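You operate a simulated robot arm through the tools that you are given. There is no shell and no other tool. Be economical: measure what you need, move in short steps, check, and stop when the job is done.

The job below is to be done with a simulated two-armed robot. You get a single attempt, and the scene is never put back.

JOB
Hold the wooden box steady and wax its lid with the grey pad.
Fine: take the wax from the tin; put the pad back and the tin's lid on. A coat counts when it lies all over at full strength: go over it till it gets no stronger.

The check looks at the end state, three seconds after you hand in, the way a careful person would. Anything else that was tipped, shoved, dropped, spilled or broken makes it a failure. Lids that push on must go on centred and level and be pressed home; caps that screw on are set level and turned clockwise until they are tight.

ROBOT AND FRAMES
Two 7-joint arms with two-finger parallel grippers on one trunk, on a base that drives. Base frame: it is fixed to the floor where the robot stands at the start and does not move with it; the origin is under the middle of the robot, x ahead of it, y to its left, z up. Units: m, degrees, N and s.
The left shoulder is at the start at [0.052, 0.168, 1.17], the right one opposite. With the tool pointing down near the work surface each hand reaches from about 0.4 to 0.88 m from the robot's upright axis, wherever it stands, measured 20 degrees to its own side. Places, roughly: wooden box (14x7x8 cm) [0.5, -0.2, 0.9]. Payload 3.43 kg a hand.
The tool frame of a hand sits at the grasp point between the pads (the TCP): z along the fingers, y along the line on which they close. The tips reach 0.034 m beyond it. The gripper opens to 0.128 m. The fingers are 0.024 m wide and 0.012 m thick; the gripper's body (0.048 by 0.13 m) begins 0.096 m behind the TCP.
Orientation is told as [roll, pitch, yaw] about the base's x, y, z axes, in that order, counted from this pose: with the fingers straight down and closing along the base's y, the tool's x points along the base's -x, its y along +y and its z along -z.

CONTROLS
- The arms move only by the tool send_rows. It takes "left_deltas", "right_deltas" or both (then of equal length, played together; a hand with none holds still); each is a list of rows, each an object of numbers (a shift or turn left out is 0, a gripper value left out holds the last): "dx", "dy", "dz": the shift along the tool's x, y, z in m; "ax", "ay", "az": the turn, a rotation vector about the tool's x, y, z in degrees; "fingers": the gripper command, from -1 (shut) to 1 (fully open), values between in proportion. In form: [{"dx": .., "dy": .., "dz": .., "ax": .., "ay": .., "az": .., "fingers": ..}, ...]. A call has 1 to 20 rows; each row is the pose to reach, as a shift and turn from the pose commanded when the call began, along the tool's axes at that moment. Rows are played at 5 a second. More than 0.05 m and 8.6 degrees between two rows, or a gripper value outside its range, and nothing of the call is played. A pose out of reach is approached as far as the arm can. The call stops where the force on the tool passes 40 N (or 10 N more than at its start, if that is more) or the arm is blocked; 0.2 s more then pass. The fingers move at their own pace (about 0.153 m/s each) and stop on an object; they squeeze with about 22 N. The grip force told is the motor's: it shows also when the fingers shut on nothing. Time passes only in rows, and 0.2 s behind the last, so rows that repeat a pose let the fingers close. It gives the time, the measured TCP pose, the force on the tool (base axes), the opening and the grip force at its end, in the units of the frame above (readings bear some noise), with the torque about the TCP (base axes, N m) and any sound that the robot's microphone picked up, and new pictures: "show" is both (left out), scene, wrist or none (wrist: the cameras of the hands that moved).
- Cameras (640 x 400 px; columns grow to the right, rows downward): "scene" is now at [0.1099, -0.045, 1.4179]; the picture's right is [-0.42, -0.91, -0.00], its down [-0.40, 0.19, -0.90] and it looks along [0.82, -0.37, -0.44] (base axes); focal length 280 px, centre (320, 200). "left" rides on the left gripper at [0.076, 0.011, -0.16] in its tool frame; the picture's right is [-0.15, 0.99, 0.00], its down [-0.88, -0.13, -0.46] and it looks along [-0.45, -0.07, 0.89] (tool axes); focal length 234 px, centre (320, 200). "right" rides on the right gripper at [0.076, -0.011, -0.16] in its tool frame; the picture's right is [0.15, 0.99, 0.00], its down [-0.88, 0.13, -0.46] and it looks along [-0.45, 0.07, 0.89] (tool axes); focal length 234 px, centre (320, 200). There is no depth. A picture from a camera that has moved, and an enlarged one, comes with that camera's place and axes in the base frame and with its lens. The place of the scene camera against the robot may be out by one fixed shift of up to 0.018 m in any direction.
- raise_lower(by): slides the trunk up (or, below 0, down) by that many m; the arms and the scene camera ride with it, the base frame stays. It gives what a move gives, with no picture.
- base_move(legs): drives the robot by 1 to 6 legs, each [ahead, left, turn to the left] in m, m and degrees, along the robot's own axes; the way and the turn of a leg run together, so that a leg with both is an arc; at most 1.5 m and 180 degrees a leg. The arms and the cameras ride along, it lands a little off, and it stops where it bumps. It gives what a move gives, and a new picture of the scene camera.
- turn_head(pan, tilt): turns the head with the scene camera to pan (to the left, within 86 degrees either way) and tilt (down, from -29 to 69), counted from straight ahead of the robot. It gives what a move gives, and a new picture of the scene camera.
- zoom(camera, box): a new picture of the part [left, top, right, bottom] of that camera's present view, enlarged. No time passes.
- finish_job(): hands the job in; it is judged then, once.

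Work in short steps. Places have to be worked out from the pictures, the camera data and where the tool is seen: move nearer, look again, correct. Check each grasp and each placing, and mend what went wrong. You have 120 turns and 260 pictures in all, those below and enlarged ones among them. Open the grippers and draw the arms clear of the work before you hand the job in, unless the task says otherwise; then end with one line.

The tools are called after "Call:" as name(argument=value, ...) on one line, values as JSON. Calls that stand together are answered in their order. send_rows: Moves the arms, as the interface text tells. Its arguments: {"type":"object","properties":{"left_deltas":{"type":"array"},"right_deltas":{"type":"array"},"show":{"type":"string","enum":["both","scene","wrist","none"]}},"required":[]} The other tools are called the same way: raise_lower (by) slides the trunk up or down; base_move (legs) drives the base; turn_head (pan, tilt) turns the head that bears the scene camera; zoom (camera, box) takes an enlarged picture of a part of a camera's view; finish_job () hands the job in.

At the start:

```text
time: 0.0
left_position: [0.6185, -0.0013, 1.2301]
left_orientation: [-0.3, -1.7, 0.0]
left_ft_force: [0.4, 0.4, -1.4]
left_torque: [-0.01, -0.02, 0.01]
left_finger_gap: 0.1281
left_gripper_force: 0.1
right_position: [0.4951, -0.5016, 1.2834]
right_orientation: [-0.3, -1.0, 0.0]
right_ft_force: [0.4, -0.4, 0.2]
right_torque: [-0.01, 0.01, 0.01]
right_finger_gap: 0.1278
right_gripper_force: 0.0
trunk travel left (down, up): [-0.65, 0.29]
robot x, y, heading: [0.0026, -0.0012, -0.1]
head pan, tilt: [-24.8, 27.1]
```

scene: 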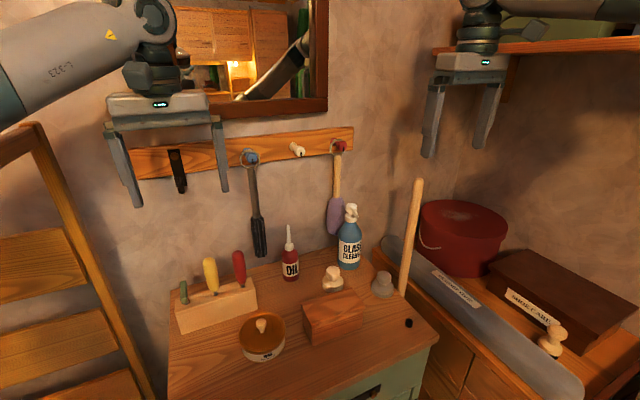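
right: 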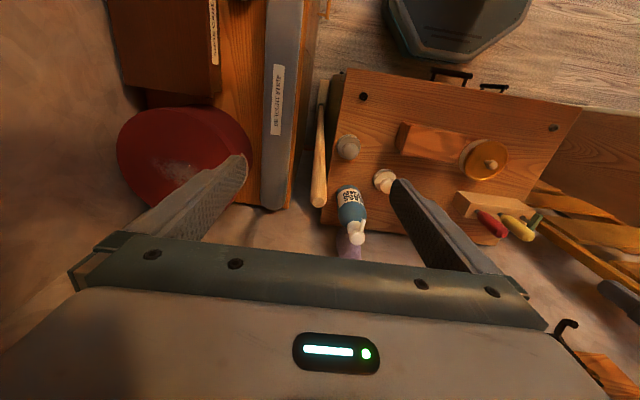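
left: 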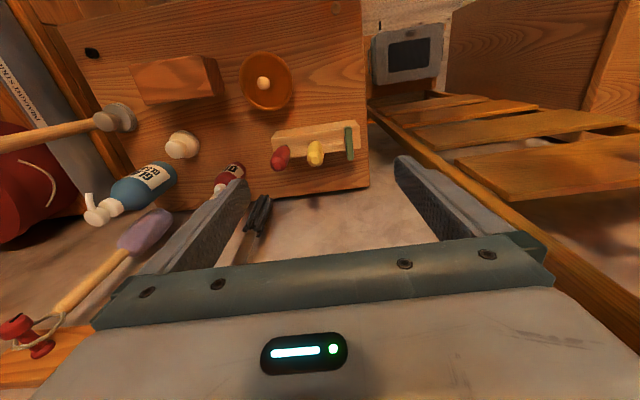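

I start with a closer look at the table to identify the tin, the pad and the box.

Call:
zoom(camera="scene", box=[160, 200, 440, 375])

Call:
turn_head(pan=-20, tilt=50)

```text
2.29 times, centred on (300, 288) of scene
camera zoom: at [0.1099, -0.045, 1.4179], right [-0.42, -0.91, 0.0], down [-0.4, 0.19, -0.9], along [0.82, -0.37, -0.44], focal length 641 px, centre (366, 0)
```

zoom: 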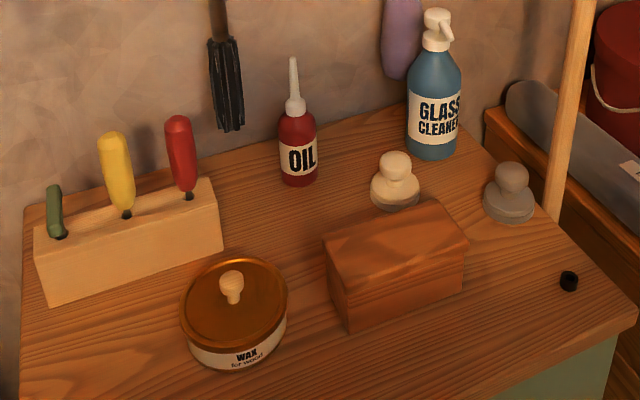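

```text
time: 0.9
left_position: [0.6203, -0.0035, 1.2319]
left_orientation: [-0.2, -1.8, 0.2]
left_ft_force: [0.1, 0.8, 0.1]
left_torque: [0.01, 0.01, -0.02]
left_finger_gap: 0.1278
left_gripper_force: 0.0
right_position: [0.4979, -0.5035, 1.2818]
right_orientation: [-0.1, -0.8, 0.2]
right_ft_force: [0.1, 0.3, 0.1]
right_torque: [0.03, -0.01, -0.01]
right_finger_gap: 0.1281
right_gripper_force: 0.0
trunk travel left (down, up): [-0.65, 0.29]
robot x, y, heading: [-0.0003, 0.0003, -0.2]
head pan, tilt: [-20.0, 50.0]
camera scene: at [0.1036, -0.0352, 1.3832], right [-0.34, -0.94, 0.0], down [-0.71, 0.26, -0.65], along [0.62, -0.22, -0.76], focal length 280 px, centre (320, 200)
```

scene: 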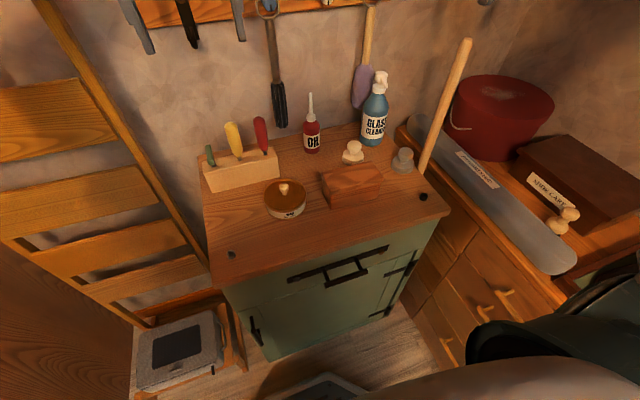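

The table is in view: tin about [0.54,-0.10], box about [0.49,-0.24], grey pad about [0.55,-0.44]. I refine with enlarged views from both wrist cameras.

Call:
zoom(camera="right", box=[310, 60, 560, 240])

Call:
zoom(camera="left", box=[60, 20, 380, 220])

Call:
zoom(camera="scene", box=[190, 100, 450, 260])

```text
2.22 times, centred on (435, 150) of right
camera zoom: at [0.4201, -0.5136, 1.44], right [-0.15, 0.99, 0.0], down [0.87, 0.13, 0.47], along [0.46, 0.07, -0.88], focal length 520 px, centre (64, 311)
```

zoom: 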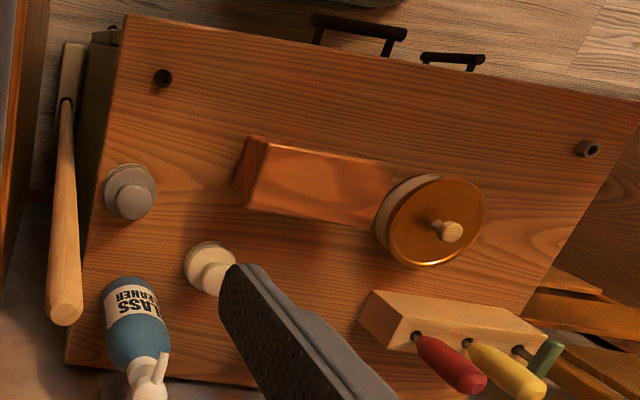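

```text
2.00 times, centred on (220, 120) of left
camera zoom: at [0.5405, 0.0071, 1.3898], right [0.14, 0.99, 0.0], down [0.87, -0.13, 0.48], along [0.48, -0.07, -0.88], focal length 468 px, centre (520, 360)
```

zoom: 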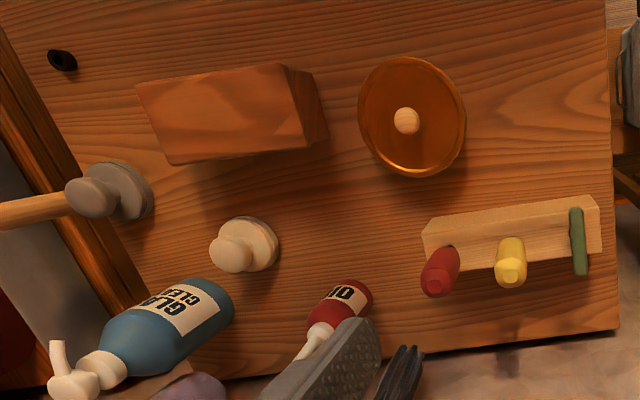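

```text
2.46 times, centred on (320, 180) of scene
camera zoom: at [0.1036, -0.0352, 1.3832], right [-0.34, -0.94, 0.0], down [-0.71, 0.26, -0.65], along [0.62, -0.22, -0.76], focal length 690 px, centre (320, 249)
```

zoom: 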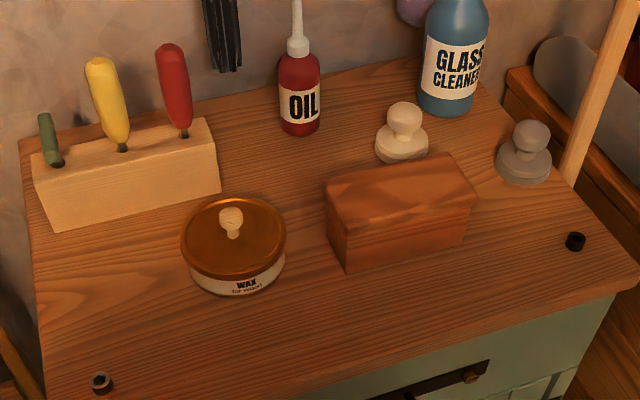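

From triangulating the two wrist cameras: tin at about (0.537,-0.093), box about x 0.48–0.55, y -0.31…-0.18, pad at (0.555,-0.42) with a leaning stick close to its right. I bring the left hand above the tin and the right hand above the pad, turned so its body clears the stick.

Call:
send_rows(left_deltas=[{"dx": 0.02, "dy": -0.02, "dz": 0.03}, {"dx": 0.04, "dy": -0.045, "dz": 0.06}, {"dx": 0.06, "dy": -0.07, "dz": 0.09}, {"dx": 0.083, "dy": -0.09, "dz": 0.12, "ay": 1.8}, {"dx": 0.083, "dy": -0.09, "dz": 0.15, "ay": 1.8}, {"dx": 0.083, "dy": -0.09, "dz": 0.15, "ay": 1.8}, {"dx": 0.083, "dy": -0.09, "dz": 0.15, "ay": 1.8}, {"dx": 0.083, "dy": -0.09, "dz": 0.15, "ay": 1.8}, {"dx": 0.083, "dy": -0.09, "dz": 0.15, "ay": 1.8}, {"dx": 0.083, "dy": -0.09, "dz": 0.15, "ay": 1.8}, {"dx": 0.083, "dy": -0.09, "dz": 0.15, "ay": 1.8}, {"dx": 0.083, "dy": -0.09, "dz": 0.15, "ay": 1.8}], right_deltas=[{"dx": 0, "dy": 0.03, "dz": 0, "az": 8}, {"dx": -0.02, "dy": 0.06, "dz": 0, "az": 16}, {"dx": -0.04, "dy": 0.0835, "dz": 0, "az": 24}, {"dx": -0.057, "dy": 0.0835, "dz": 0, "az": 32}, {"dx": -0.057, "dy": 0.0835, "dz": 0.02, "az": 40}, {"dx": -0.057, "dy": 0.0835, "dz": 0.04, "az": 48}, {"dx": -0.057, "dy": 0.0835, "dz": 0.06, "az": 56}, {"dx": -0.057, "dy": 0.0835, "dz": 0.08, "az": 64}, {"dx": -0.057, "dy": 0.0835, "dz": 0.1, "az": 72}, {"dx": -0.057, "dy": 0.0835, "dz": 0.12, "az": 80}, {"dx": -0.057, "dy": 0.0835, "dz": 0.14, "az": 88}, {"dx": -0.057, "dy": 0.0835, "dz": 0.15, "az": 90}])

```text
time: 3.5
left_position: [0.5549, -0.0954, 1.0679]
left_orientation: [0.0, 1.2, 0.1]
left_ft_force: [0.0, -0.3, 0.3]
left_torque: [-0.01, 0.04, 0.01]
left_finger_gap: 0.128
left_gripper_force: 0.2
right_position: [0.5712, -0.4235, 1.1213]
right_orientation: [0.0, 0.0, -90.1]
right_ft_force: [0.4, 0.1, 0.2]
right_torque: [0.0, 0.01, 0.01]
right_finger_gap: 0.128
right_gripper_force: 0.1
trunk travel left (down, up): [-0.65, 0.29]
robot x, y, heading: [-0.0055, -0.0013, -0.1]
head pan, tilt: [-20.0, 50.0]
camera scene: at [0.1213, -0.0388, 1.3813], right [-0.34, -0.94, 0.0], down [-0.72, 0.26, -0.64], along [0.6, -0.22, -0.77], focal length 280 px, centre (320, 200)
camera right: at [0.5598, -0.347, 1.2819], right [0.99, 0.15, 0.0], down [0.13, -0.88, 0.46], along [0.07, -0.45, -0.89], focal length 234 px, centre (320, 200)
camera left: at [0.4843, -0.0865, 1.2298], right [0.15, 0.99, 0.0], down [0.89, -0.13, 0.44], along [0.43, -0.07, -0.9], focal length 234 px, centre (320, 200)
```

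scene: 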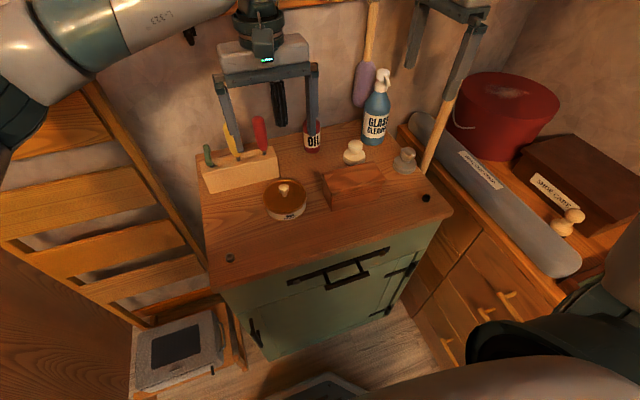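
right: 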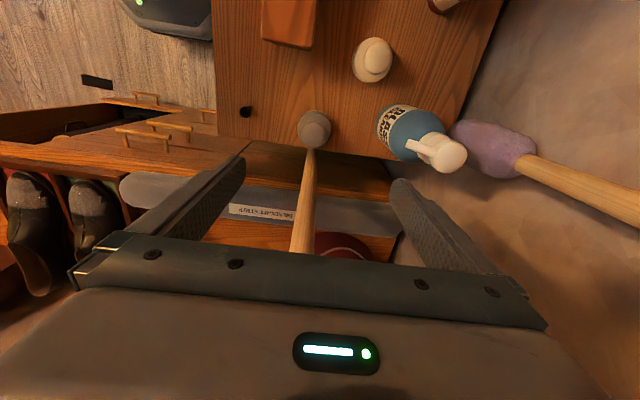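
left: 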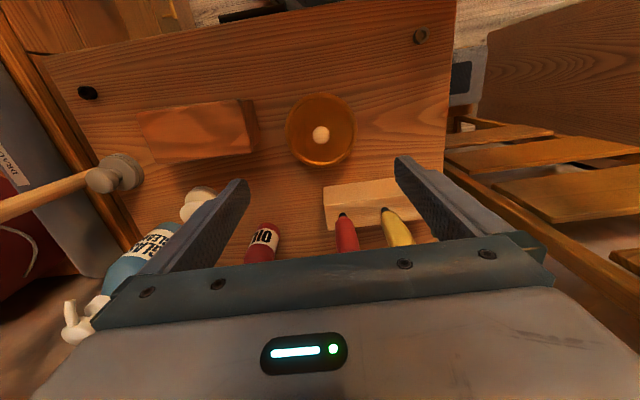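

Left hand sits about 1.8 cm too far ahead of the tin knob; the right hand is about 1 cm off the pad. I correct and go lower, halving the openings.

Call:
send_rows(left_deltas=[{"dx": 0.01, "dz": 0.02, "fingers": -0.2}, {"dx": 0.018, "dz": 0.045, "fingers": -0.2}, {"dx": 0.018, "dz": 0.07, "fingers": -0.2}, {"dx": 0.018, "dz": 0.07, "fingers": -0.2}], right_deltas=[{"dx": 0.01, "dy": -0.009, "dz": 0.02, "fingers": 0.1}, {"dx": 0.01, "dy": -0.009, "dz": 0.06, "fingers": 0.1}, {"dx": 0.01, "dy": -0.009, "dz": 0.1, "fingers": 0.1}, {"dx": 0.01, "dy": -0.009, "dz": 0.1, "fingers": 0.1}])

```text
time: 4.5
left_position: [0.5342, -0.0976, 0.9991]
left_orientation: [-0.1, 1.2, 0.2]
left_ft_force: [-0.4, 0.3, -0.1]
left_torque: [-0.01, 0.03, -0.01]
left_finger_gap: 0.0512
left_gripper_force: 0.0
right_position: [0.5623, -0.4105, 1.0222]
right_orientation: [0.2, -0.1, -89.9]
right_ft_force: [0.4, -0.3, -0.1]
right_torque: [-0.05, -0.05, -0.02]
right_finger_gap: 0.0705
right_gripper_force: 0.1
trunk travel left (down, up): [-0.65, 0.29]
robot x, y, heading: [-0.0007, 0.0004, 0.1]
head pan, tilt: [-20.0, 50.0]
camera scene: at [0.1202, -0.0382, 1.3815], right [-0.34, -0.94, 0.0], down [-0.72, 0.26, -0.64], along [0.6, -0.22, -0.77], focal length 280 px, centre (320, 200)
camera right: at [0.5505, -0.3353, 1.1835], right [0.99, 0.15, 0.0], down [0.13, -0.88, 0.46], along [0.07, -0.45, -0.89], focal length 234 px, centre (320, 200)
camera left: at [0.4628, -0.0868, 1.161], right [0.14, 0.99, 0.0], down [0.89, -0.13, 0.44], along [0.43, -0.07, -0.9], focal length 234 px, centre (320, 200)
```

scene: 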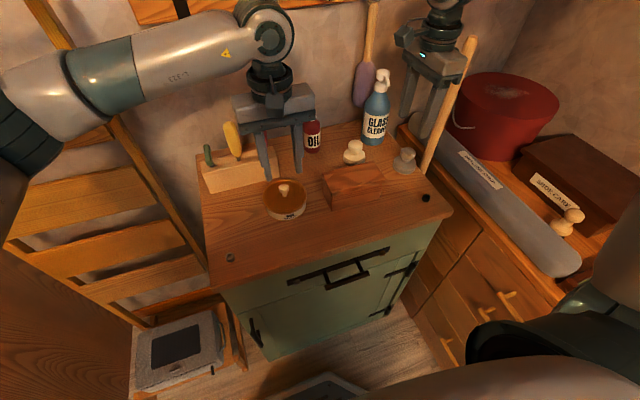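
right: 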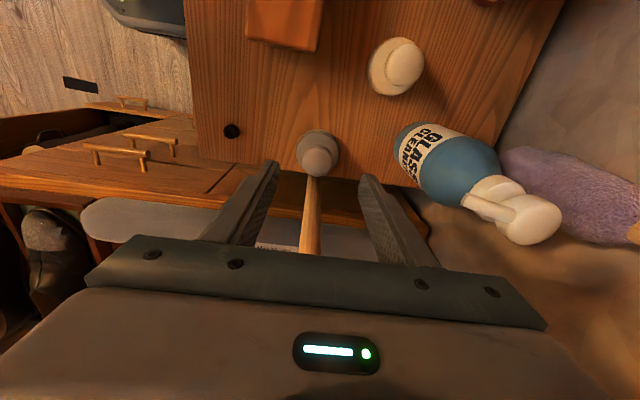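
left: 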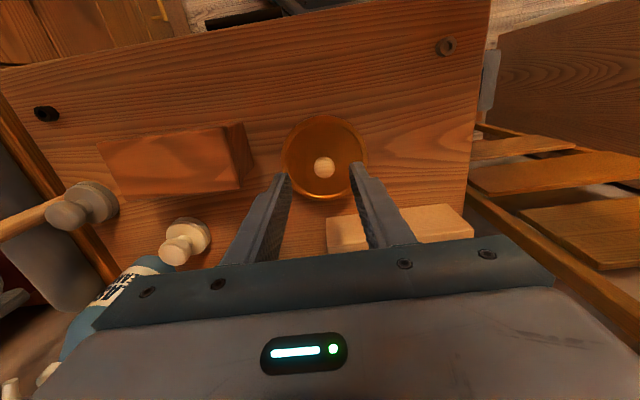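

I enlarge both wrist views to measure the knobs' heights and centring.

Call:
zoom(camera="right", box=[240, 100, 400, 200])

Call:
zoom(camera="left", box=[240, 100, 400, 200])

Call:
zoom(camera="scene", box=[240, 120, 440, 245])

```text
4.00 times, centred on (320, 150) of right
camera zoom: at [0.5505, -0.3353, 1.1835], right [0.99, 0.15, 0.0], down [0.13, -0.88, 0.46], along [0.07, -0.45, -0.89], focal length 937 px, centre (320, 400)
```

zoom: 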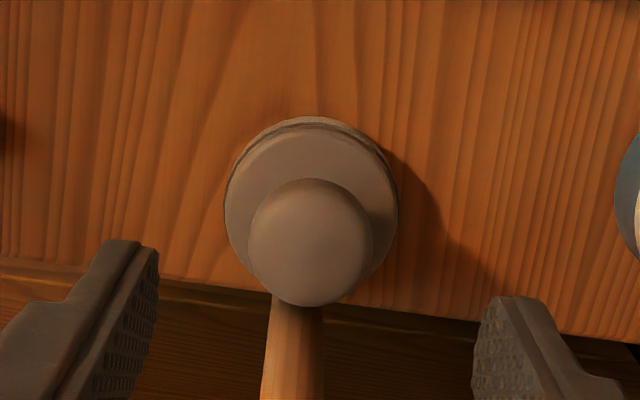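

```text
4.00 times, centred on (320, 150) of left
camera zoom: at [0.4628, -0.0868, 1.161], right [0.14, 0.99, 0.0], down [0.89, -0.13, 0.44], along [0.43, -0.07, -0.9], focal length 937 px, centre (320, 400)
```

zoom: 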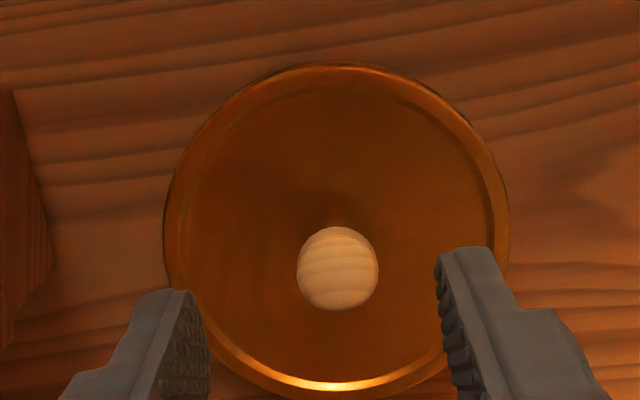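

```text
3.20 times, centred on (340, 182) of scene
camera zoom: at [0.1202, -0.0382, 1.3815], right [-0.34, -0.94, 0.0], down [-0.72, 0.26, -0.64], along [0.6, -0.22, -0.77], focal length 897 px, centre (256, 256)
```

zoom: 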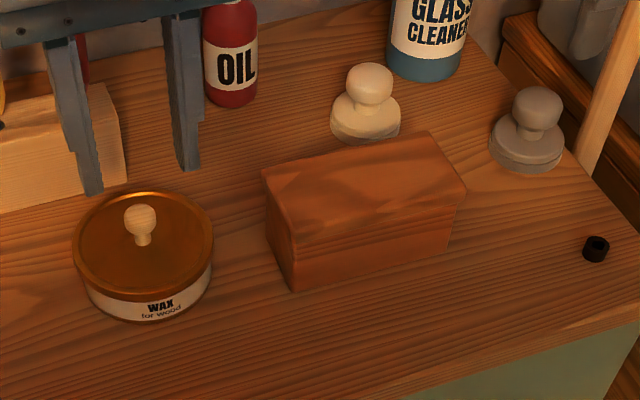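

The pad knob is about at (0.561,-0.416,0.92), the tin knob at (0.534,-0.095,0.937). I descend on both with the fingers still open around the knobs.

Call:
send_rows(left_deltas=[{"dy": 0.002, "dz": 0.025}, {"dy": 0.002, "dz": 0.045}, {"dy": 0.002, "dz": 0.05}, {"dy": 0.002, "dz": 0.05}], right_deltas=[{"dx": -0.005, "dz": 0.03, "fingers": 0.1}, {"dx": -0.0055, "dz": 0.065}, {"dx": -0.0055, "dz": 0.09}, {"dx": -0.0055, "dz": 0.09}])

```text
time: 5.5
left_position: [0.5352, -0.0952, 0.9491]
left_orientation: [0.0, 1.2, 0.1]
left_ft_force: [-0.5, 0.6, -0.4]
left_torque: [0.01, -0.01, 0.01]
left_finger_gap: 0.0512
left_gripper_force: 0.0
right_position: [0.5633, -0.4174, 0.9319]
right_orientation: [0.1, 0.0, -90.1]
right_ft_force: [0.9, 0.6, -0.5]
right_torque: [0.0, -0.04, 0.0]
right_finger_gap: 0.0703
right_gripper_force: 0.1
trunk travel left (down, up): [-0.65, 0.29]
robot x, y, heading: [-0.0006, 0.0009, 0.4]
head pan, tilt: [-20.0, 50.0]
camera scene: at [0.1208, -0.0385, 1.3814], right [-0.34, -0.94, 0.0], down [-0.72, 0.26, -0.64], along [0.6, -0.22, -0.77], focal length 280 px, centre (320, 200)
camera right: at [0.5511, -0.3419, 1.0927], right [0.99, 0.15, 0.0], down [0.13, -0.88, 0.46], along [0.07, -0.45, -0.89], focal length 234 px, centre (320, 200)
camera left: at [0.4624, -0.0853, 1.1104], right [0.15, 0.99, 0.0], down [0.89, -0.13, 0.44], along [0.43, -0.07, -0.9], focal length 234 px, centre (320, 200)
```

scene: 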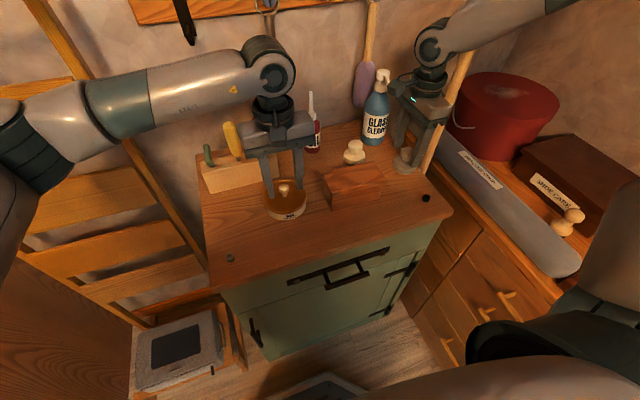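
right: 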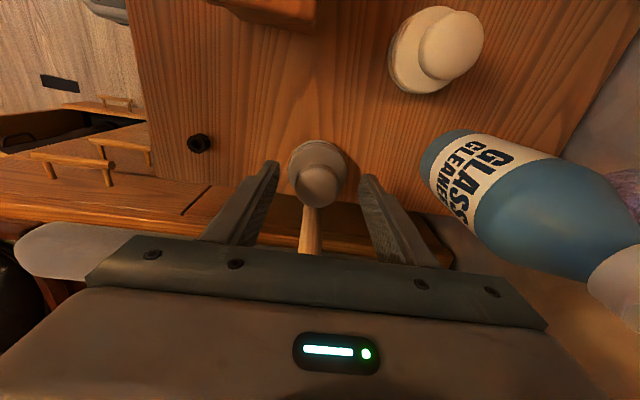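
left: 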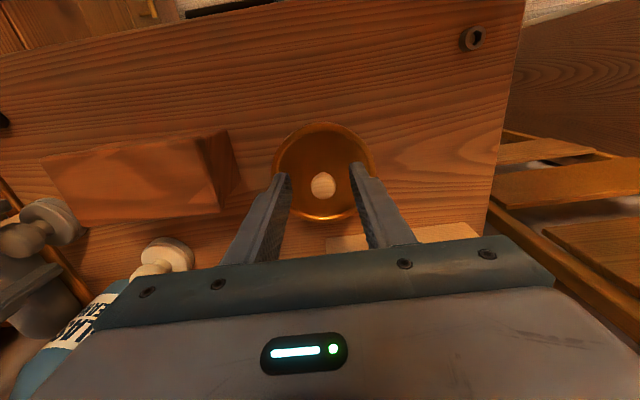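

Both knobs lie between the fingers. I close both grippers.

Call:
send_rows(left_deltas=[{"fingers": -1, "dz": 0.003}, {"fingers": -1, "dz": 0.003}, {"fingers": -1, "dz": 0.003}], right_deltas=[{"fingers": -1, "dz": 0.003}, {"fingers": -1, "dz": 0.003}, {"fingers": -1, "dz": 0.003}], show="none")

Call:
send_rows(left_deltas=[{"dz": -0.01}, {"dz": -0.02}], right_deltas=[{"dz": -0.015}, {"dz": -0.03}])

```text
time: 6.3
left_position: [0.5346, -0.0957, 0.9481]
left_orientation: [0.0, 1.0, 0.1]
left_ft_force: [7.3, 0.1, 13.8]
left_torque: [0.02, -0.32, -0.02]
left_finger_gap: 0.0201
left_gripper_force: 21.9
right_position: [0.5617, -0.4174, 0.9316]
right_orientation: [0.3, -0.2, -90.1]
right_ft_force: [1.8, -4.0, 15.3]
right_torque: [-0.28, 0.02, 0.02]
right_finger_gap: 0.0361
right_gripper_force: 21.8
trunk travel left (down, up): [-0.65, 0.29]
robot x, y, heading: [0.001, -0.0003, 0.2]
head pan, tilt: [-20.0, 50.0]
```

```text
time: 6.9
left_position: [0.5343, -0.0953, 0.9666]
left_orientation: [0.0, 1.3, 0.2]
left_ft_force: [-0.5, 0.1, -0.2]
left_torque: [0.0, 0.0, 0.02]
left_finger_gap: 0.02
left_gripper_force: 22.0
right_position: [0.5608, -0.4184, 0.9593]
right_orientation: [0.1, 0.0, -90.0]
right_ft_force: [0.3, 0.2, 0.2]
right_torque: [0.02, -0.03, 0.0]
right_finger_gap: 0.0364
right_gripper_force: 21.9
trunk travel left (down, up): [-0.65, 0.29]
robot x, y, heading: [0.0005, 0.0001, 0.2]
head pan, tilt: [-20.0, 50.0]
heard: snap
camera scene: at [0.1201, -0.0382, 1.3813], right [-0.34, -0.94, 0.0], down [-0.72, 0.26, -0.64], along [0.6, -0.22, -0.77], focal length 280 px, centre (320, 200)
camera right: at [0.5497, -0.3423, 1.1195], right [0.99, 0.15, 0.0], down [0.13, -0.88, 0.46], along [0.07, -0.45, -0.89], focal length 234 px, centre (320, 200)
camera left: at [0.4619, -0.0852, 1.1276], right [0.15, 0.99, 0.0], down [0.89, -0.13, 0.44], along [0.43, -0.07, -0.9], focal length 234 px, centre (320, 200)
```

scene: 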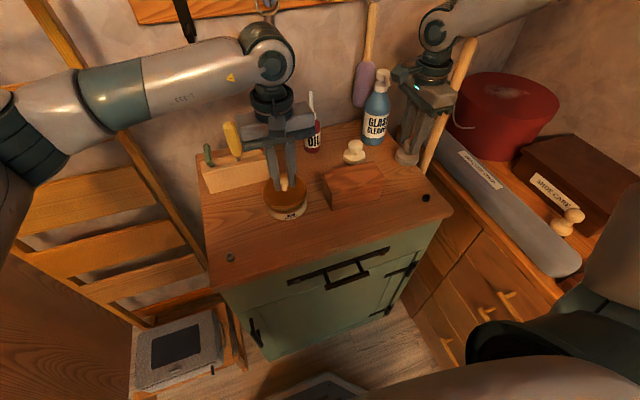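
right: 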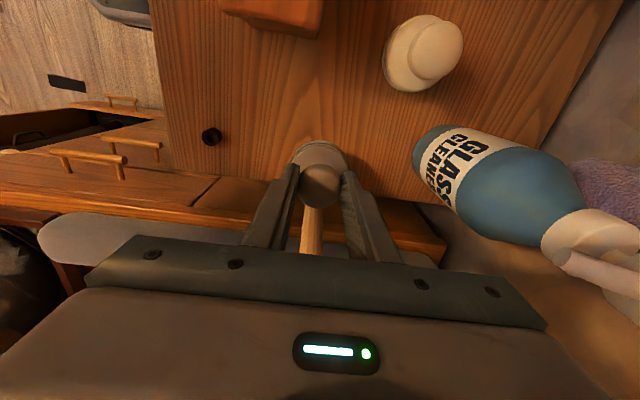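
left: 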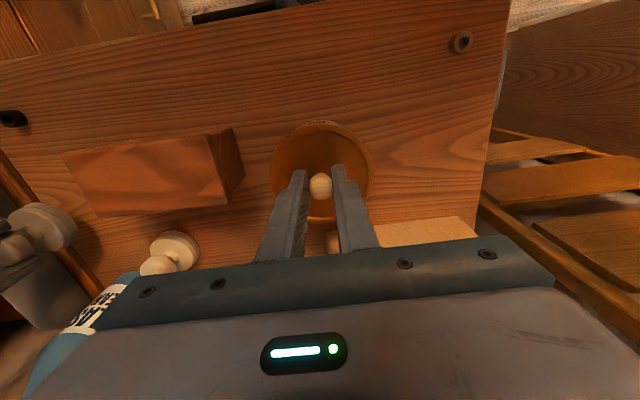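

A snap was heard and both forces went back to zero. I lift both further and check that lid and pad came along.

Call:
send_rows(left_deltas=[{"dz": -0.03}, {"dz": -0.06}], right_deltas=[{"dx": 0.02, "dz": -0.04}, {"dx": 0.03, "dz": -0.08}])

Call:
zoom(camera="scene", box=[230, 100, 470, 250])

```text
time: 7.5
left_position: [0.5342, -0.0962, 1.0275]
left_orientation: [0.0, 1.1, 0.0]
left_ft_force: [-0.7, -0.1, -0.5]
left_torque: [0.0, -0.02, -0.02]
left_finger_gap: 0.0202
left_gripper_force: 22.2
right_position: [0.5621, -0.3891, 1.0391]
right_orientation: [0.3, 0.0, -90.0]
right_ft_force: [0.3, 0.4, -1.2]
right_torque: [-0.02, -0.02, 0.02]
right_finger_gap: 0.0361
right_gripper_force: 22.1
trunk travel left (down, up): [-0.65, 0.29]
robot x, y, heading: [0.0017, 0.0006, -0.2]
head pan, tilt: [-20.0, 50.0]
camera scene: at [0.1198, -0.0381, 1.3814], right [-0.34, -0.94, 0.0], down [-0.72, 0.26, -0.64], along [0.6, -0.22, -0.77], focal length 280 px, centre (320, 200)
camera right: at [0.5496, -0.3128, 1.1995], right [0.99, 0.15, 0.0], down [0.13, -0.88, 0.46], along [0.07, -0.45, -0.89], focal length 234 px, centre (320, 200)
camera left: at [0.463, -0.0857, 1.1888], right [0.15, 0.99, 0.0], down [0.89, -0.13, 0.44], along [0.43, -0.07, -0.9], focal length 234 px, centre (320, 200)
```

scene: 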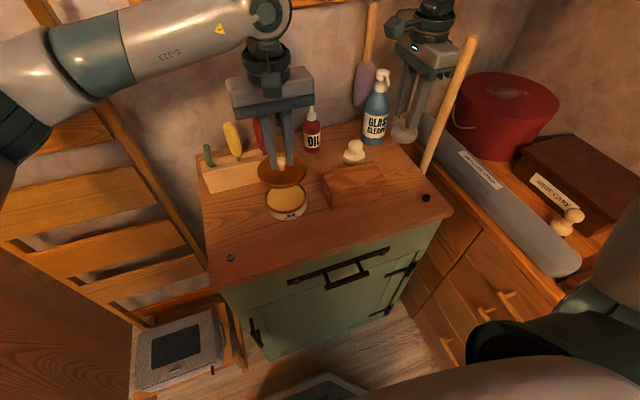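
right: 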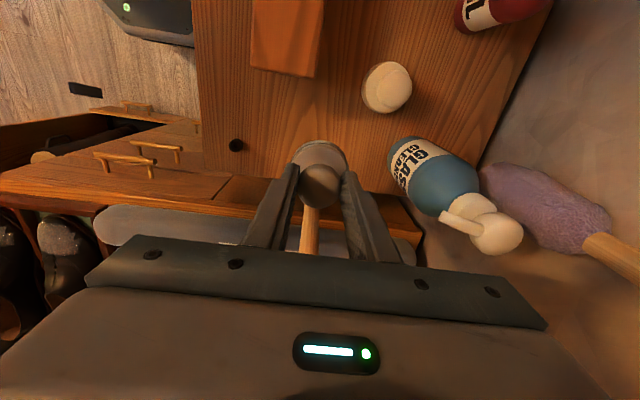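
left: 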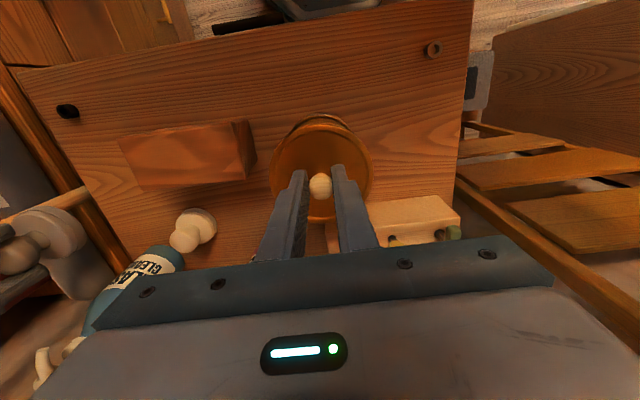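

```text
2.67 times, centred on (350, 175) of scene
camera zoom: at [0.1198, -0.0381, 1.3814], right [-0.34, -0.94, 0.0], down [-0.72, 0.26, -0.64], along [0.6, -0.22, -0.77], focal length 748 px, centre (240, 267)
```

zoom: 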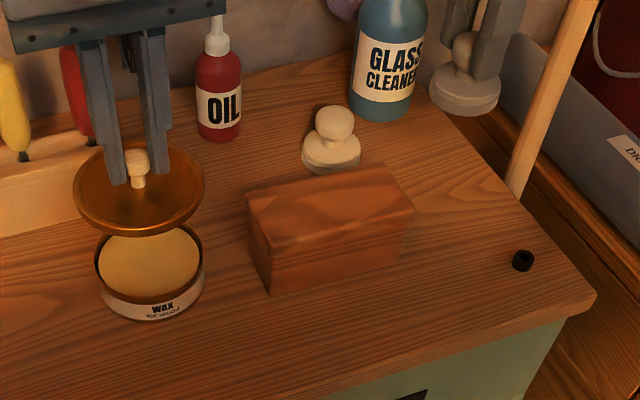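

The tin is open and the pad is held. I set the lid down on the free table to the left of the tin, about (0.55,0.03), and hold the pad steady.

Call:
send_rows(left_deltas=[{"dx": -0.005, "dy": 0.045}, {"dx": -0.01, "dy": 0.09}, {"dx": -0.016, "dy": 0.126}, {"dx": -0.016, "dy": 0.126, "dz": 0.04}, {"dx": -0.016, "dy": 0.126, "dz": 0.08}], show="both")

```text
time: 8.7
left_position: [0.5504, 0.0312, 0.9463]
left_orientation: [-0.1, 1.3, 0.2]
left_ft_force: [0.2, -0.6, -0.3]
left_torque: [0.03, 0.01, -0.01]
left_finger_gap: 0.0201
left_gripper_force: 22.3
right_position: [0.5631, -0.39, 1.0384]
right_orientation: [0.1, 0.0, -90.0]
right_ft_force: [0.1, -0.3, 0.5]
right_torque: [-0.02, 0.06, 0.01]
right_finger_gap: 0.0366
right_gripper_force: 22.1
trunk travel left (down, up): [-0.65, 0.29]
robot x, y, heading: [0.0006, -0.0005, 0.1]
head pan, tilt: [-20.0, 50.0]
camera scene: at [0.1219, -0.0383, 1.3814], right [-0.34, -0.94, 0.0], down [-0.72, 0.26, -0.64], along [0.6, -0.22, -0.77], focal length 280 px, centre (320, 200)
camera left: at [0.4797, 0.0409, 1.1069], right [0.15, 0.99, 0.0], down [0.89, -0.13, 0.44], along [0.43, -0.07, -0.9], focal length 234 px, centre (320, 200)
```

scene: 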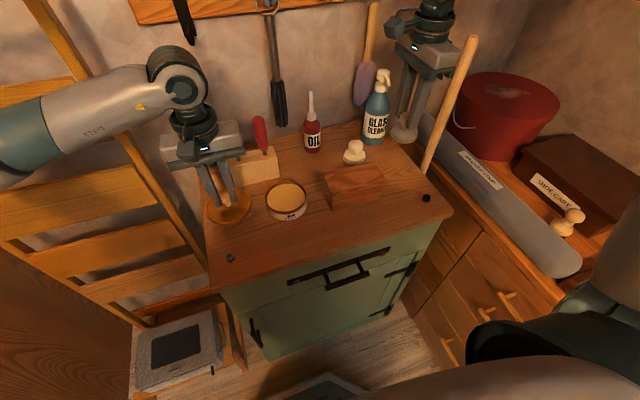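
left: 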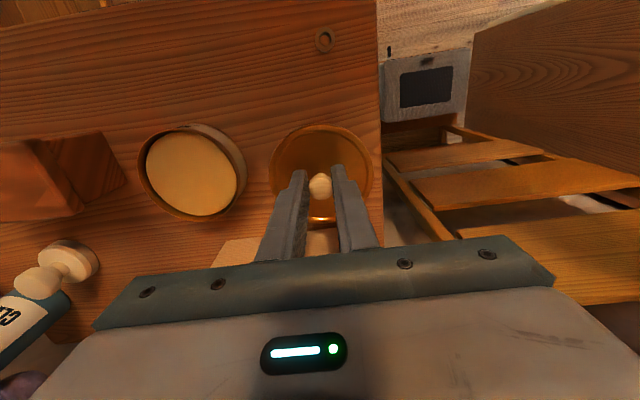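

Lid is clear of the table edge and the rack. I shift it 5 mm towards the tin and lower slowly to contact.

Call:
send_rows(left_deltas=[{"dy": -0.005, "dz": 0.008}, {"dy": -0.005, "dz": 0.014}, {"dy": -0.005, "dz": 0.02}, {"dy": -0.005, "dz": 0.025}, {"dy": -0.005, "dz": 0.029}, {"dy": -0.005, "dz": 0.032}, {"dy": -0.005, "dz": 0.035}], show="none")

```text
time: 10.3
left_position: [0.5492, 0.0261, 0.9143]
left_orientation: [-0.1, 0.9, 0.1]
left_ft_force: [4.3, 3.3, 27.3]
left_torque: [0.05, -0.32, 0.03]
left_finger_gap: 0.0202
left_gripper_force: 22.3
right_position: [0.5605, -0.3887, 1.0394]
right_orientation: [0.1, 0.0, -90.0]
right_ft_force: [0.4, -1.1, -0.3]
right_torque: [0.01, 0.01, 0.0]
right_finger_gap: 0.0361
right_gripper_force: 22.4
trunk travel left (down, up): [-0.65, 0.29]
robot x, y, heading: [0.0032, 0.0007, 0.0]
head pan, tilt: [-20.0, 50.0]
```

Contact at z 0.914 — the lid is on the table. I let go and lift the left hand.

Call:
send_rows(left_deltas=[{"dz": -0.004, "fingers": -0.2}, {"dz": -0.004, "fingers": -0.2}, {"dz": -0.004, "fingers": -0.2}, {"dz": -0.05, "fingers": -0.2}, {"dz": -0.1, "fingers": -0.2}, {"dz": -0.14, "dy": 0.03, "fingers": 0.6}])

```text
time: 11.7
left_position: [0.5519, 0.0583, 1.0509]
left_orientation: [0.0, 1.3, 0.2]
left_ft_force: [0.3, 0.4, -0.2]
left_torque: [-0.04, 0.0, 0.0]
left_finger_gap: 0.1024
left_gripper_force: 0.1
right_position: [0.5614, -0.387, 1.0395]
right_orientation: [0.1, -0.1, -89.9]
right_ft_force: [0.0, 0.8, -1.3]
right_torque: [-0.03, -0.04, -0.03]
right_finger_gap: 0.036
right_gripper_force: 22.2
trunk travel left (down, up): [-0.65, 0.29]
robot x, y, heading: [0.0024, 0.0003, 0.3]
head pan, tilt: [-20.0, 50.0]
camera scene: at [0.1205, -0.0364, 1.3814], right [-0.34, -0.94, 0.0], down [-0.72, 0.26, -0.64], along [0.6, -0.22, -0.77], focal length 280 px, centre (320, 200)
camera left: at [0.4809, 0.0678, 1.2131], right [0.15, 0.99, 0.0], down [0.89, -0.13, 0.44], along [0.43, -0.07, -0.9], focal length 234 px, centre (320, 200)
```

scene: 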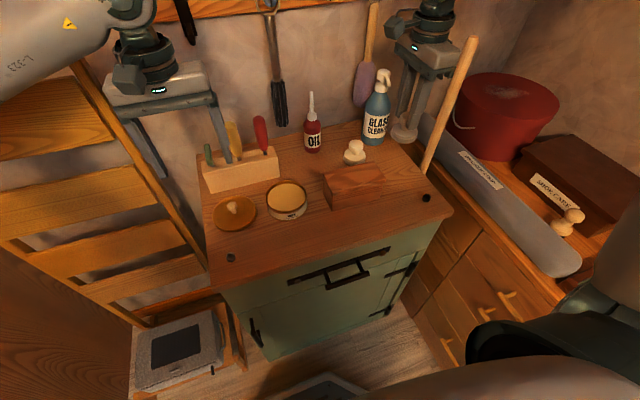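
left: 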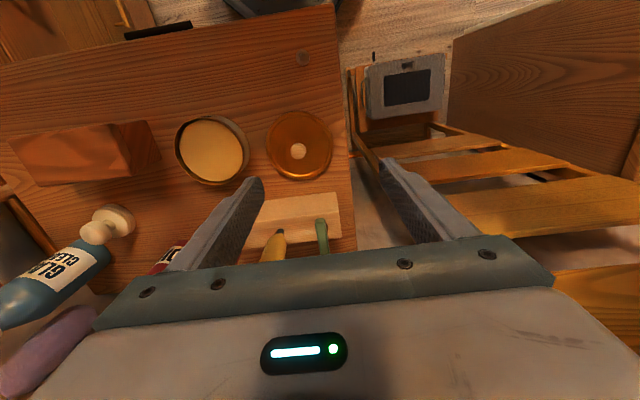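

Lid lies flat. I pull the left hand up and away, and carry the pad over the box to above the wax.

Call:
send_rows(left_deltas=[{"dx": 0.02, "dy": 0.012, "dz": -0.03}, {"dx": 0.04, "dy": 0.025, "dz": -0.06}, {"dx": 0.06, "dy": 0.04, "dz": -0.09}, {"dx": 0.08, "dy": 0.06, "dz": -0.12}, {"dx": 0.1, "dy": 0.08, "dz": -0.15}, {"dx": 0.1, "dy": 0.08, "dz": -0.15}, {"dx": 0.1, "dy": 0.08, "dz": -0.15}, {"dx": 0.1, "dy": 0.08, "dz": -0.15}, {"dx": 0.1, "dy": 0.08, "dz": -0.15}], right_deltas=[{"dz": -0.03}, {"dx": 0.04, "dz": -0.04}, {"dx": 0.08, "dz": -0.04}, {"dx": 0.12, "dz": -0.04}, {"dx": 0.16, "dy": -0.008, "dz": -0.04}, {"dx": 0.2, "dy": -0.016, "dz": -0.04}, {"dx": 0.24, "dy": -0.024, "dz": -0.04}, {"dx": 0.28, "dy": -0.026, "dz": -0.04}, {"dx": 0.2925, "dy": -0.026, "dz": -0.04}])

```text
time: 12.7
left_position: [0.4694, 0.0829, 1.073]
left_orientation: [2.7, 13.6, -3.1]
left_ft_force: [-1.0, 1.6, -0.4]
left_torque: [-0.1, -0.13, 0.0]
left_finger_gap: 0.1026
left_gripper_force: 0.0
right_position: [0.5615, -0.2998, 1.0796]
right_orientation: [0.0, 0.3, -91.1]
right_ft_force: [0.0, 0.8, 0.4]
right_torque: [-0.22, -0.14, 0.01]
right_finger_gap: 0.0361
right_gripper_force: 22.2
trunk travel left (down, up): [-0.65, 0.29]
robot x, y, heading: [-0.0004, -0.0052, -1.2]
head pan, tilt: [-20.0, 50.0]
stopped in row 4 (left hand): the arm was blocked; the commanded pose is now the measured one
camera scene: at [0.1262, -0.05, 1.3837], right [-0.36, -0.93, 0.0], down [-0.72, 0.28, -0.64], along [0.6, -0.23, -0.77], focal length 280 px, centre (320, 200)
camera right: at [0.5507, -0.2238, 1.2401], right [0.99, 0.13, 0.0], down [0.11, -0.89, 0.45], along [0.06, -0.45, -0.89], focal length 234 px, centre (320, 200)
camera left: at [0.4349, 0.0864, 1.2471], right [0.21, 0.98, 0.01], down [0.95, -0.2, 0.23], along [0.23, -0.04, -0.97], focal length 234 px, centre (320, 200)
```

scene: 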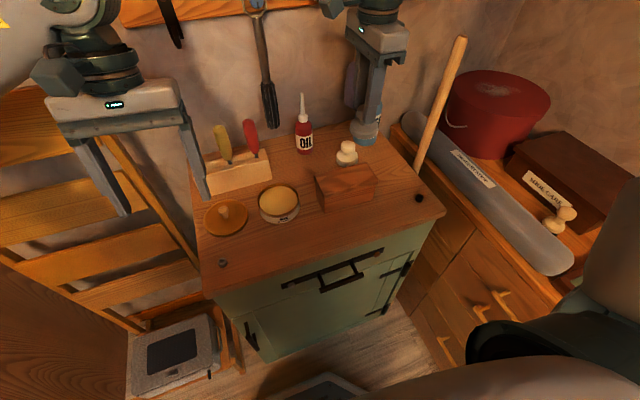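
right: 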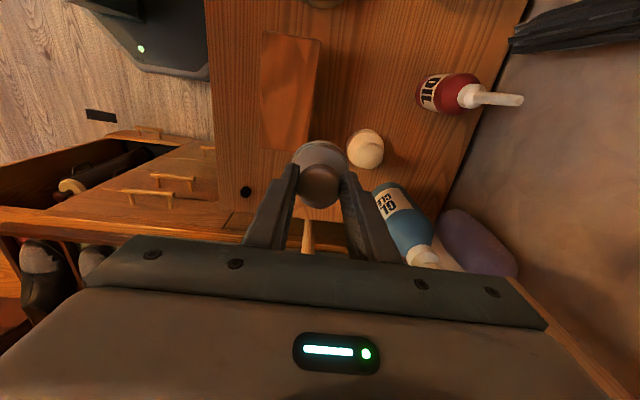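
left: 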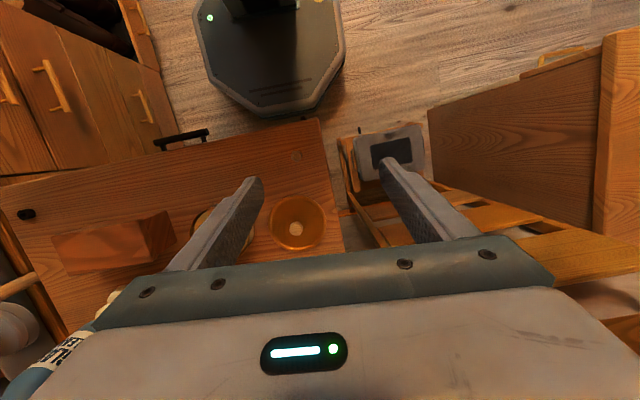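

The left arm was blocked (probably its elbow against the ladder side), twisting it a little. I take it back forward and up towards its starting pose instead, and straighten it.

Call:
send_rows(left_deltas=[{"dx": -0.02, "dz": -0.035, "ax": 0.5, "ay": -2.5, "az": -0.6}, {"dx": -0.04, "dz": -0.07, "ax": 1, "ay": -5, "az": -1.2}, {"dx": -0.06, "dz": -0.105, "ax": 1.5, "ay": -7.5, "az": -1.8}, {"dx": -0.075, "dz": -0.14, "ax": 2, "ay": -10, "az": -2.4}, {"dx": -0.091, "dz": -0.176, "ax": 2.7, "ay": -12.5, "az": -3}, {"dx": -0.091, "dz": -0.176, "ax": 2.7, "ay": -12.5, "az": -3}])

```text
time: 13.4
left_position: [0.5161, 0.0894, 1.0621]
left_orientation: [2.2, 16.9, -2.1]
left_ft_force: [1.3, 0.7, -0.1]
left_torque: [-0.1, 0.19, 0.04]
left_finger_gap: 0.1028
left_gripper_force: 0.1
right_position: [0.5614, -0.2868, 1.0797]
right_orientation: [-0.3, -0.1, -90.6]
right_ft_force: [1.3, -0.1, -0.9]
right_torque: [-0.07, 0.19, 0.02]
right_finger_gap: 0.036
right_gripper_force: 22.1
trunk travel left (down, up): [-0.65, 0.29]
robot x, y, heading: [-0.0076, 0.0004, -0.4]
head pan, tilt: [-20.0, 50.0]
stopped in row 3 (left hand): the arm was blocked; the commanded pose is now the measured one
camera scene: at [0.1239, -0.0405, 1.3856], right [-0.35, -0.94, 0.0], down [-0.72, 0.27, -0.64], along [0.6, -0.23, -0.77], focal length 280 px, centre (320, 200)
camera left: at [0.4892, 0.0937, 1.2378], right [0.19, 0.98, -0.01], down [0.97, -0.18, 0.18], along [0.17, -0.04, -0.98], focal length 234 px, centre (320, 200)
```

scene: 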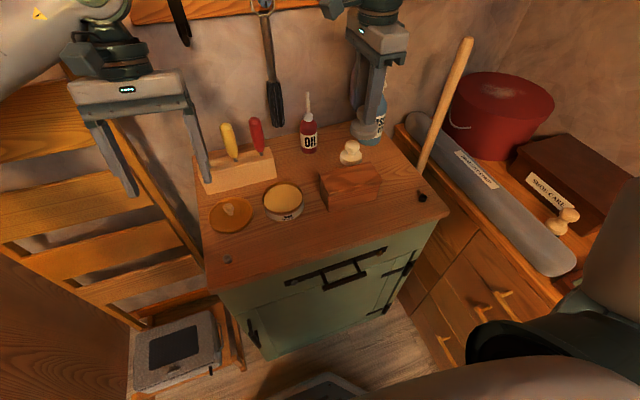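
left: 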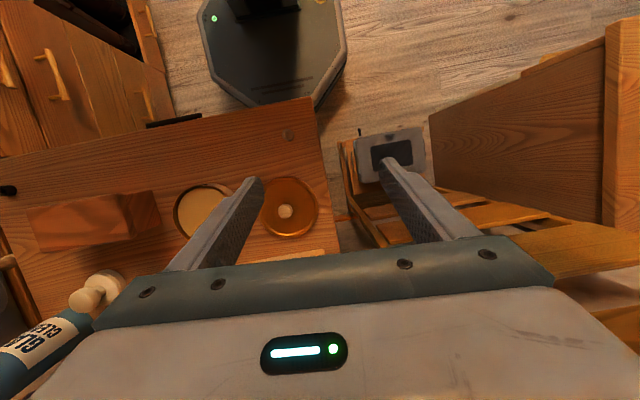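

Still blocked going up; I turn the head to the left to see what the left arm touches.

Call:
turn_head(pan=35, tilt=20)

Call:
turn_head(pan=20, tilt=-10)

```text
time: 14.6
left_position: [0.5093, 0.088, 1.0594]
left_orientation: [2.2, 16.6, -2.1]
left_ft_force: [0.0, -0.3, 0.2]
left_torque: [0.01, 0.04, 0.02]
left_finger_gap: 0.1026
left_gripper_force: 0.1
right_position: [0.557, -0.2879, 1.0771]
right_orientation: [-0.1, 0.1, -90.5]
right_ft_force: [-0.6, 0.0, 0.2]
right_torque: [-0.02, 0.03, 0.02]
right_finger_gap: 0.036
right_gripper_force: 22.0
trunk travel left (down, up): [-0.65, 0.29]
robot x, y, heading: [-0.0023, -0.0032, -0.5]
head pan, tilt: [35.0, 20.0]
camera scene: at [0.1227, 0.0377, 1.4267], right [0.57, -0.82, 0.0], down [-0.28, -0.19, -0.94], along [0.77, 0.53, -0.34], focal length 280 px, centre (320, 200)
```

scene: 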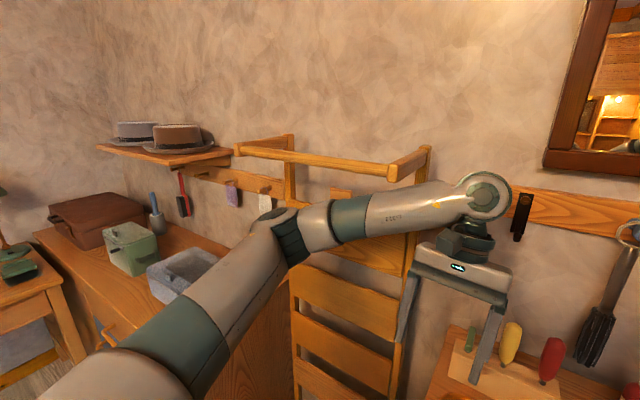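

```text
time: 15.6
left_position: [0.5077, 0.0885, 1.0607]
left_orientation: [2.3, 16.6, -2.2]
left_ft_force: [-0.5, 0.6, 0.4]
left_torque: [-0.04, -0.03, 0.05]
left_finger_gap: 0.1025
left_gripper_force: 0.1
right_position: [0.5555, -0.2875, 1.0782]
right_orientation: [0.0, 0.0, -90.5]
right_ft_force: [-0.6, 1.2, -1.1]
right_torque: [0.02, 0.01, 0.0]
right_finger_gap: 0.0359
right_gripper_force: 22.4
trunk travel left (down, up): [-0.65, 0.29]
robot x, y, heading: [-0.0033, -0.001, -0.6]
head pan, tilt: [20.0, -10.0]
camera scene: at [0.1245, 0.0131, 1.4744], right [0.33, -0.94, 0.0], down [0.16, 0.06, -0.98], along [0.93, 0.33, 0.17], focal length 280 px, centre (320, 200)
```

scene: 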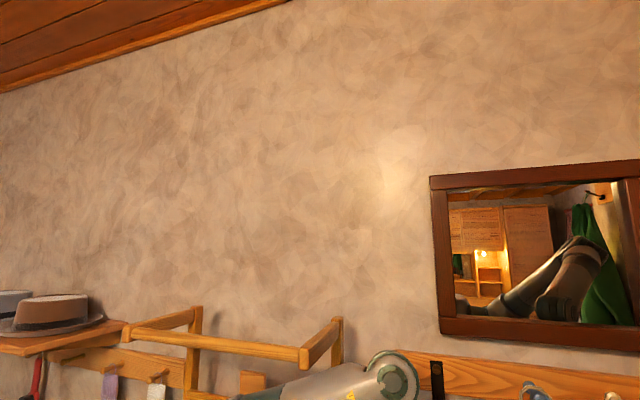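

The forearm sits beneath the stepladder's handrail. I move the left hand sideways to the right (away from the ladder), straightening it, before any lift.

Call:
send_rows(left_deltas=[{"dy": -0.02, "dz": 0.005}, {"dy": -0.045, "dz": 0.005, "ay": -3}, {"dy": -0.07, "dz": 0.0, "ay": -6, "ax": 1, "az": -1}, {"dy": -0.09, "dz": 0.0, "ay": -9, "ax": 1.5, "az": -1.5}, {"dy": -0.1, "dz": 0.0, "ay": -12, "ax": 2, "az": -2}, {"dy": -0.1, "dz": -0.0, "ay": -15.5, "ax": 2.2, "az": -2}, {"dy": -0.1, "dz": -0.0, "ay": -15.5, "ax": 2.2, "az": -2}], show="none")

Call:
turn_head(pan=30, tilt=25)

```text
time: 17.2
left_position: [0.5038, -0.0116, 1.0565]
left_orientation: [0.4, 1.0, -0.5]
left_ft_force: [0.1, 0.2, 0.0]
left_torque: [-0.02, -0.01, 0.0]
left_finger_gap: 0.1023
left_gripper_force: 0.2
right_position: [0.5547, -0.2889, 1.0785]
right_orientation: [0.0, -0.1, -90.5]
right_ft_force: [0.2, 0.3, -1.3]
right_torque: [0.01, 0.02, 0.02]
right_finger_gap: 0.0361
right_gripper_force: 21.9
trunk travel left (down, up): [-0.65, 0.29]
robot x, y, heading: [-0.0015, -0.0041, -0.7]
head pan, tilt: [20.0, -10.0]
```

```text
time: 18.2
left_position: [0.5043, -0.0129, 1.0568]
left_orientation: [0.3, 1.1, -0.6]
left_ft_force: [0.1, -0.5, 0.3]
left_torque: [-0.02, 0.0, -0.01]
left_finger_gap: 0.1025
left_gripper_force: 0.1
right_position: [0.5557, -0.2892, 1.0774]
right_orientation: [0.0, 0.0, -90.5]
right_ft_force: [0.4, 0.2, -0.4]
right_torque: [0.0, 0.01, -0.01]
right_finger_gap: 0.0361
right_gripper_force: 22.2
trunk travel left (down, up): [-0.65, 0.29]
robot x, y, heading: [-0.0057, -0.0012, -0.4]
head pan, tilt: [30.0, 25.0]
camera scene: at [0.125, 0.0301, 1.4189], right [0.49, -0.87, 0.0], down [-0.37, -0.21, -0.91], along [0.79, 0.45, -0.42], focal length 280 px, centre (320, 200)
```

scene: 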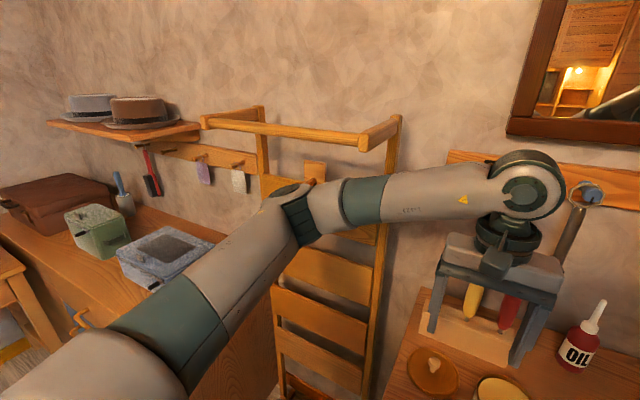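

The arm is free and straight again, and the ladder stands. I take the left hand up to near its initial pose, out of the way.

Call:
send_rows(left_deltas=[{"dx": -0.02, "dz": -0.03}, {"dx": -0.045, "dz": -0.07}, {"dx": -0.07, "dz": -0.11}, {"dx": -0.095, "dz": -0.15}, {"dx": -0.11, "dy": 0.01, "dz": -0.18}, {"dx": -0.11, "dy": 0.02, "dz": -0.19}], show="none")

Call:
turn_head(pan=-12, tilt=50)

```text
time: 19.2
left_position: [0.5949, -0.0085, 1.0991]
left_orientation: [0.7, 11.9, -0.5]
left_ft_force: [1.8, 0.1, 0.8]
left_torque: [0.08, 0.07, 0.01]
left_finger_gap: 0.1024
left_gripper_force: 0.0
right_position: [0.557, -0.2846, 1.0817]
right_orientation: [-0.1, 0.1, -90.4]
right_ft_force: [0.2, 0.4, -1.5]
right_torque: [0.06, 0.03, 0.02]
right_finger_gap: 0.0358
right_gripper_force: 21.6
trunk travel left (down, up): [-0.65, 0.29]
robot x, y, heading: [-0.0093, -0.0002, -0.5]
head pan, tilt: [30.0, 25.0]
stopped in row 5 (left hand): the arm was blocked; the commanded pose is now the measured one
```

```text
time: 20.3
left_position: [0.5914, -0.0117, 1.0996]
left_orientation: [0.8, 11.6, -0.6]
left_ft_force: [-0.2, 1.1, 1.2]
left_torque: [0.03, -0.02, -0.04]
left_finger_gap: 0.1022
left_gripper_force: 0.1
right_position: [0.5541, -0.2868, 1.0791]
right_orientation: [0.0, 0.0, -90.4]
right_ft_force: [0.0, 0.3, -0.3]
right_torque: [0.02, 0.03, -0.01]
right_finger_gap: 0.0361
right_gripper_force: 22.2
trunk travel left (down, up): [-0.65, 0.29]
robot x, y, heading: [-0.0095, 0.0007, -0.5]
head pan, tilt: [-12.0, 50.0]
camera scene: at [0.1179, -0.0318, 1.3815], right [-0.21, -0.98, 0.0], down [-0.75, 0.16, -0.64], along [0.63, -0.14, -0.77], focal length 280 px, centre (320, 200)
```

scene: 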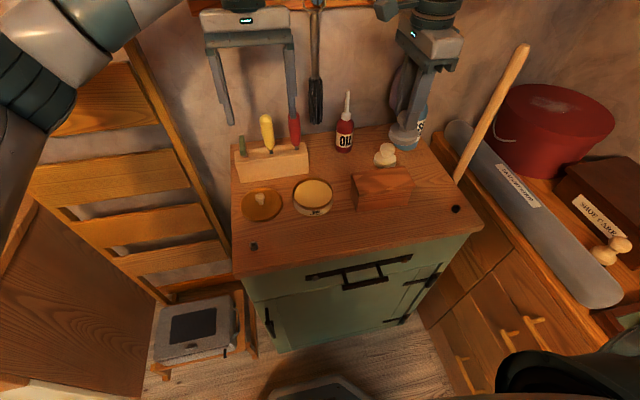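

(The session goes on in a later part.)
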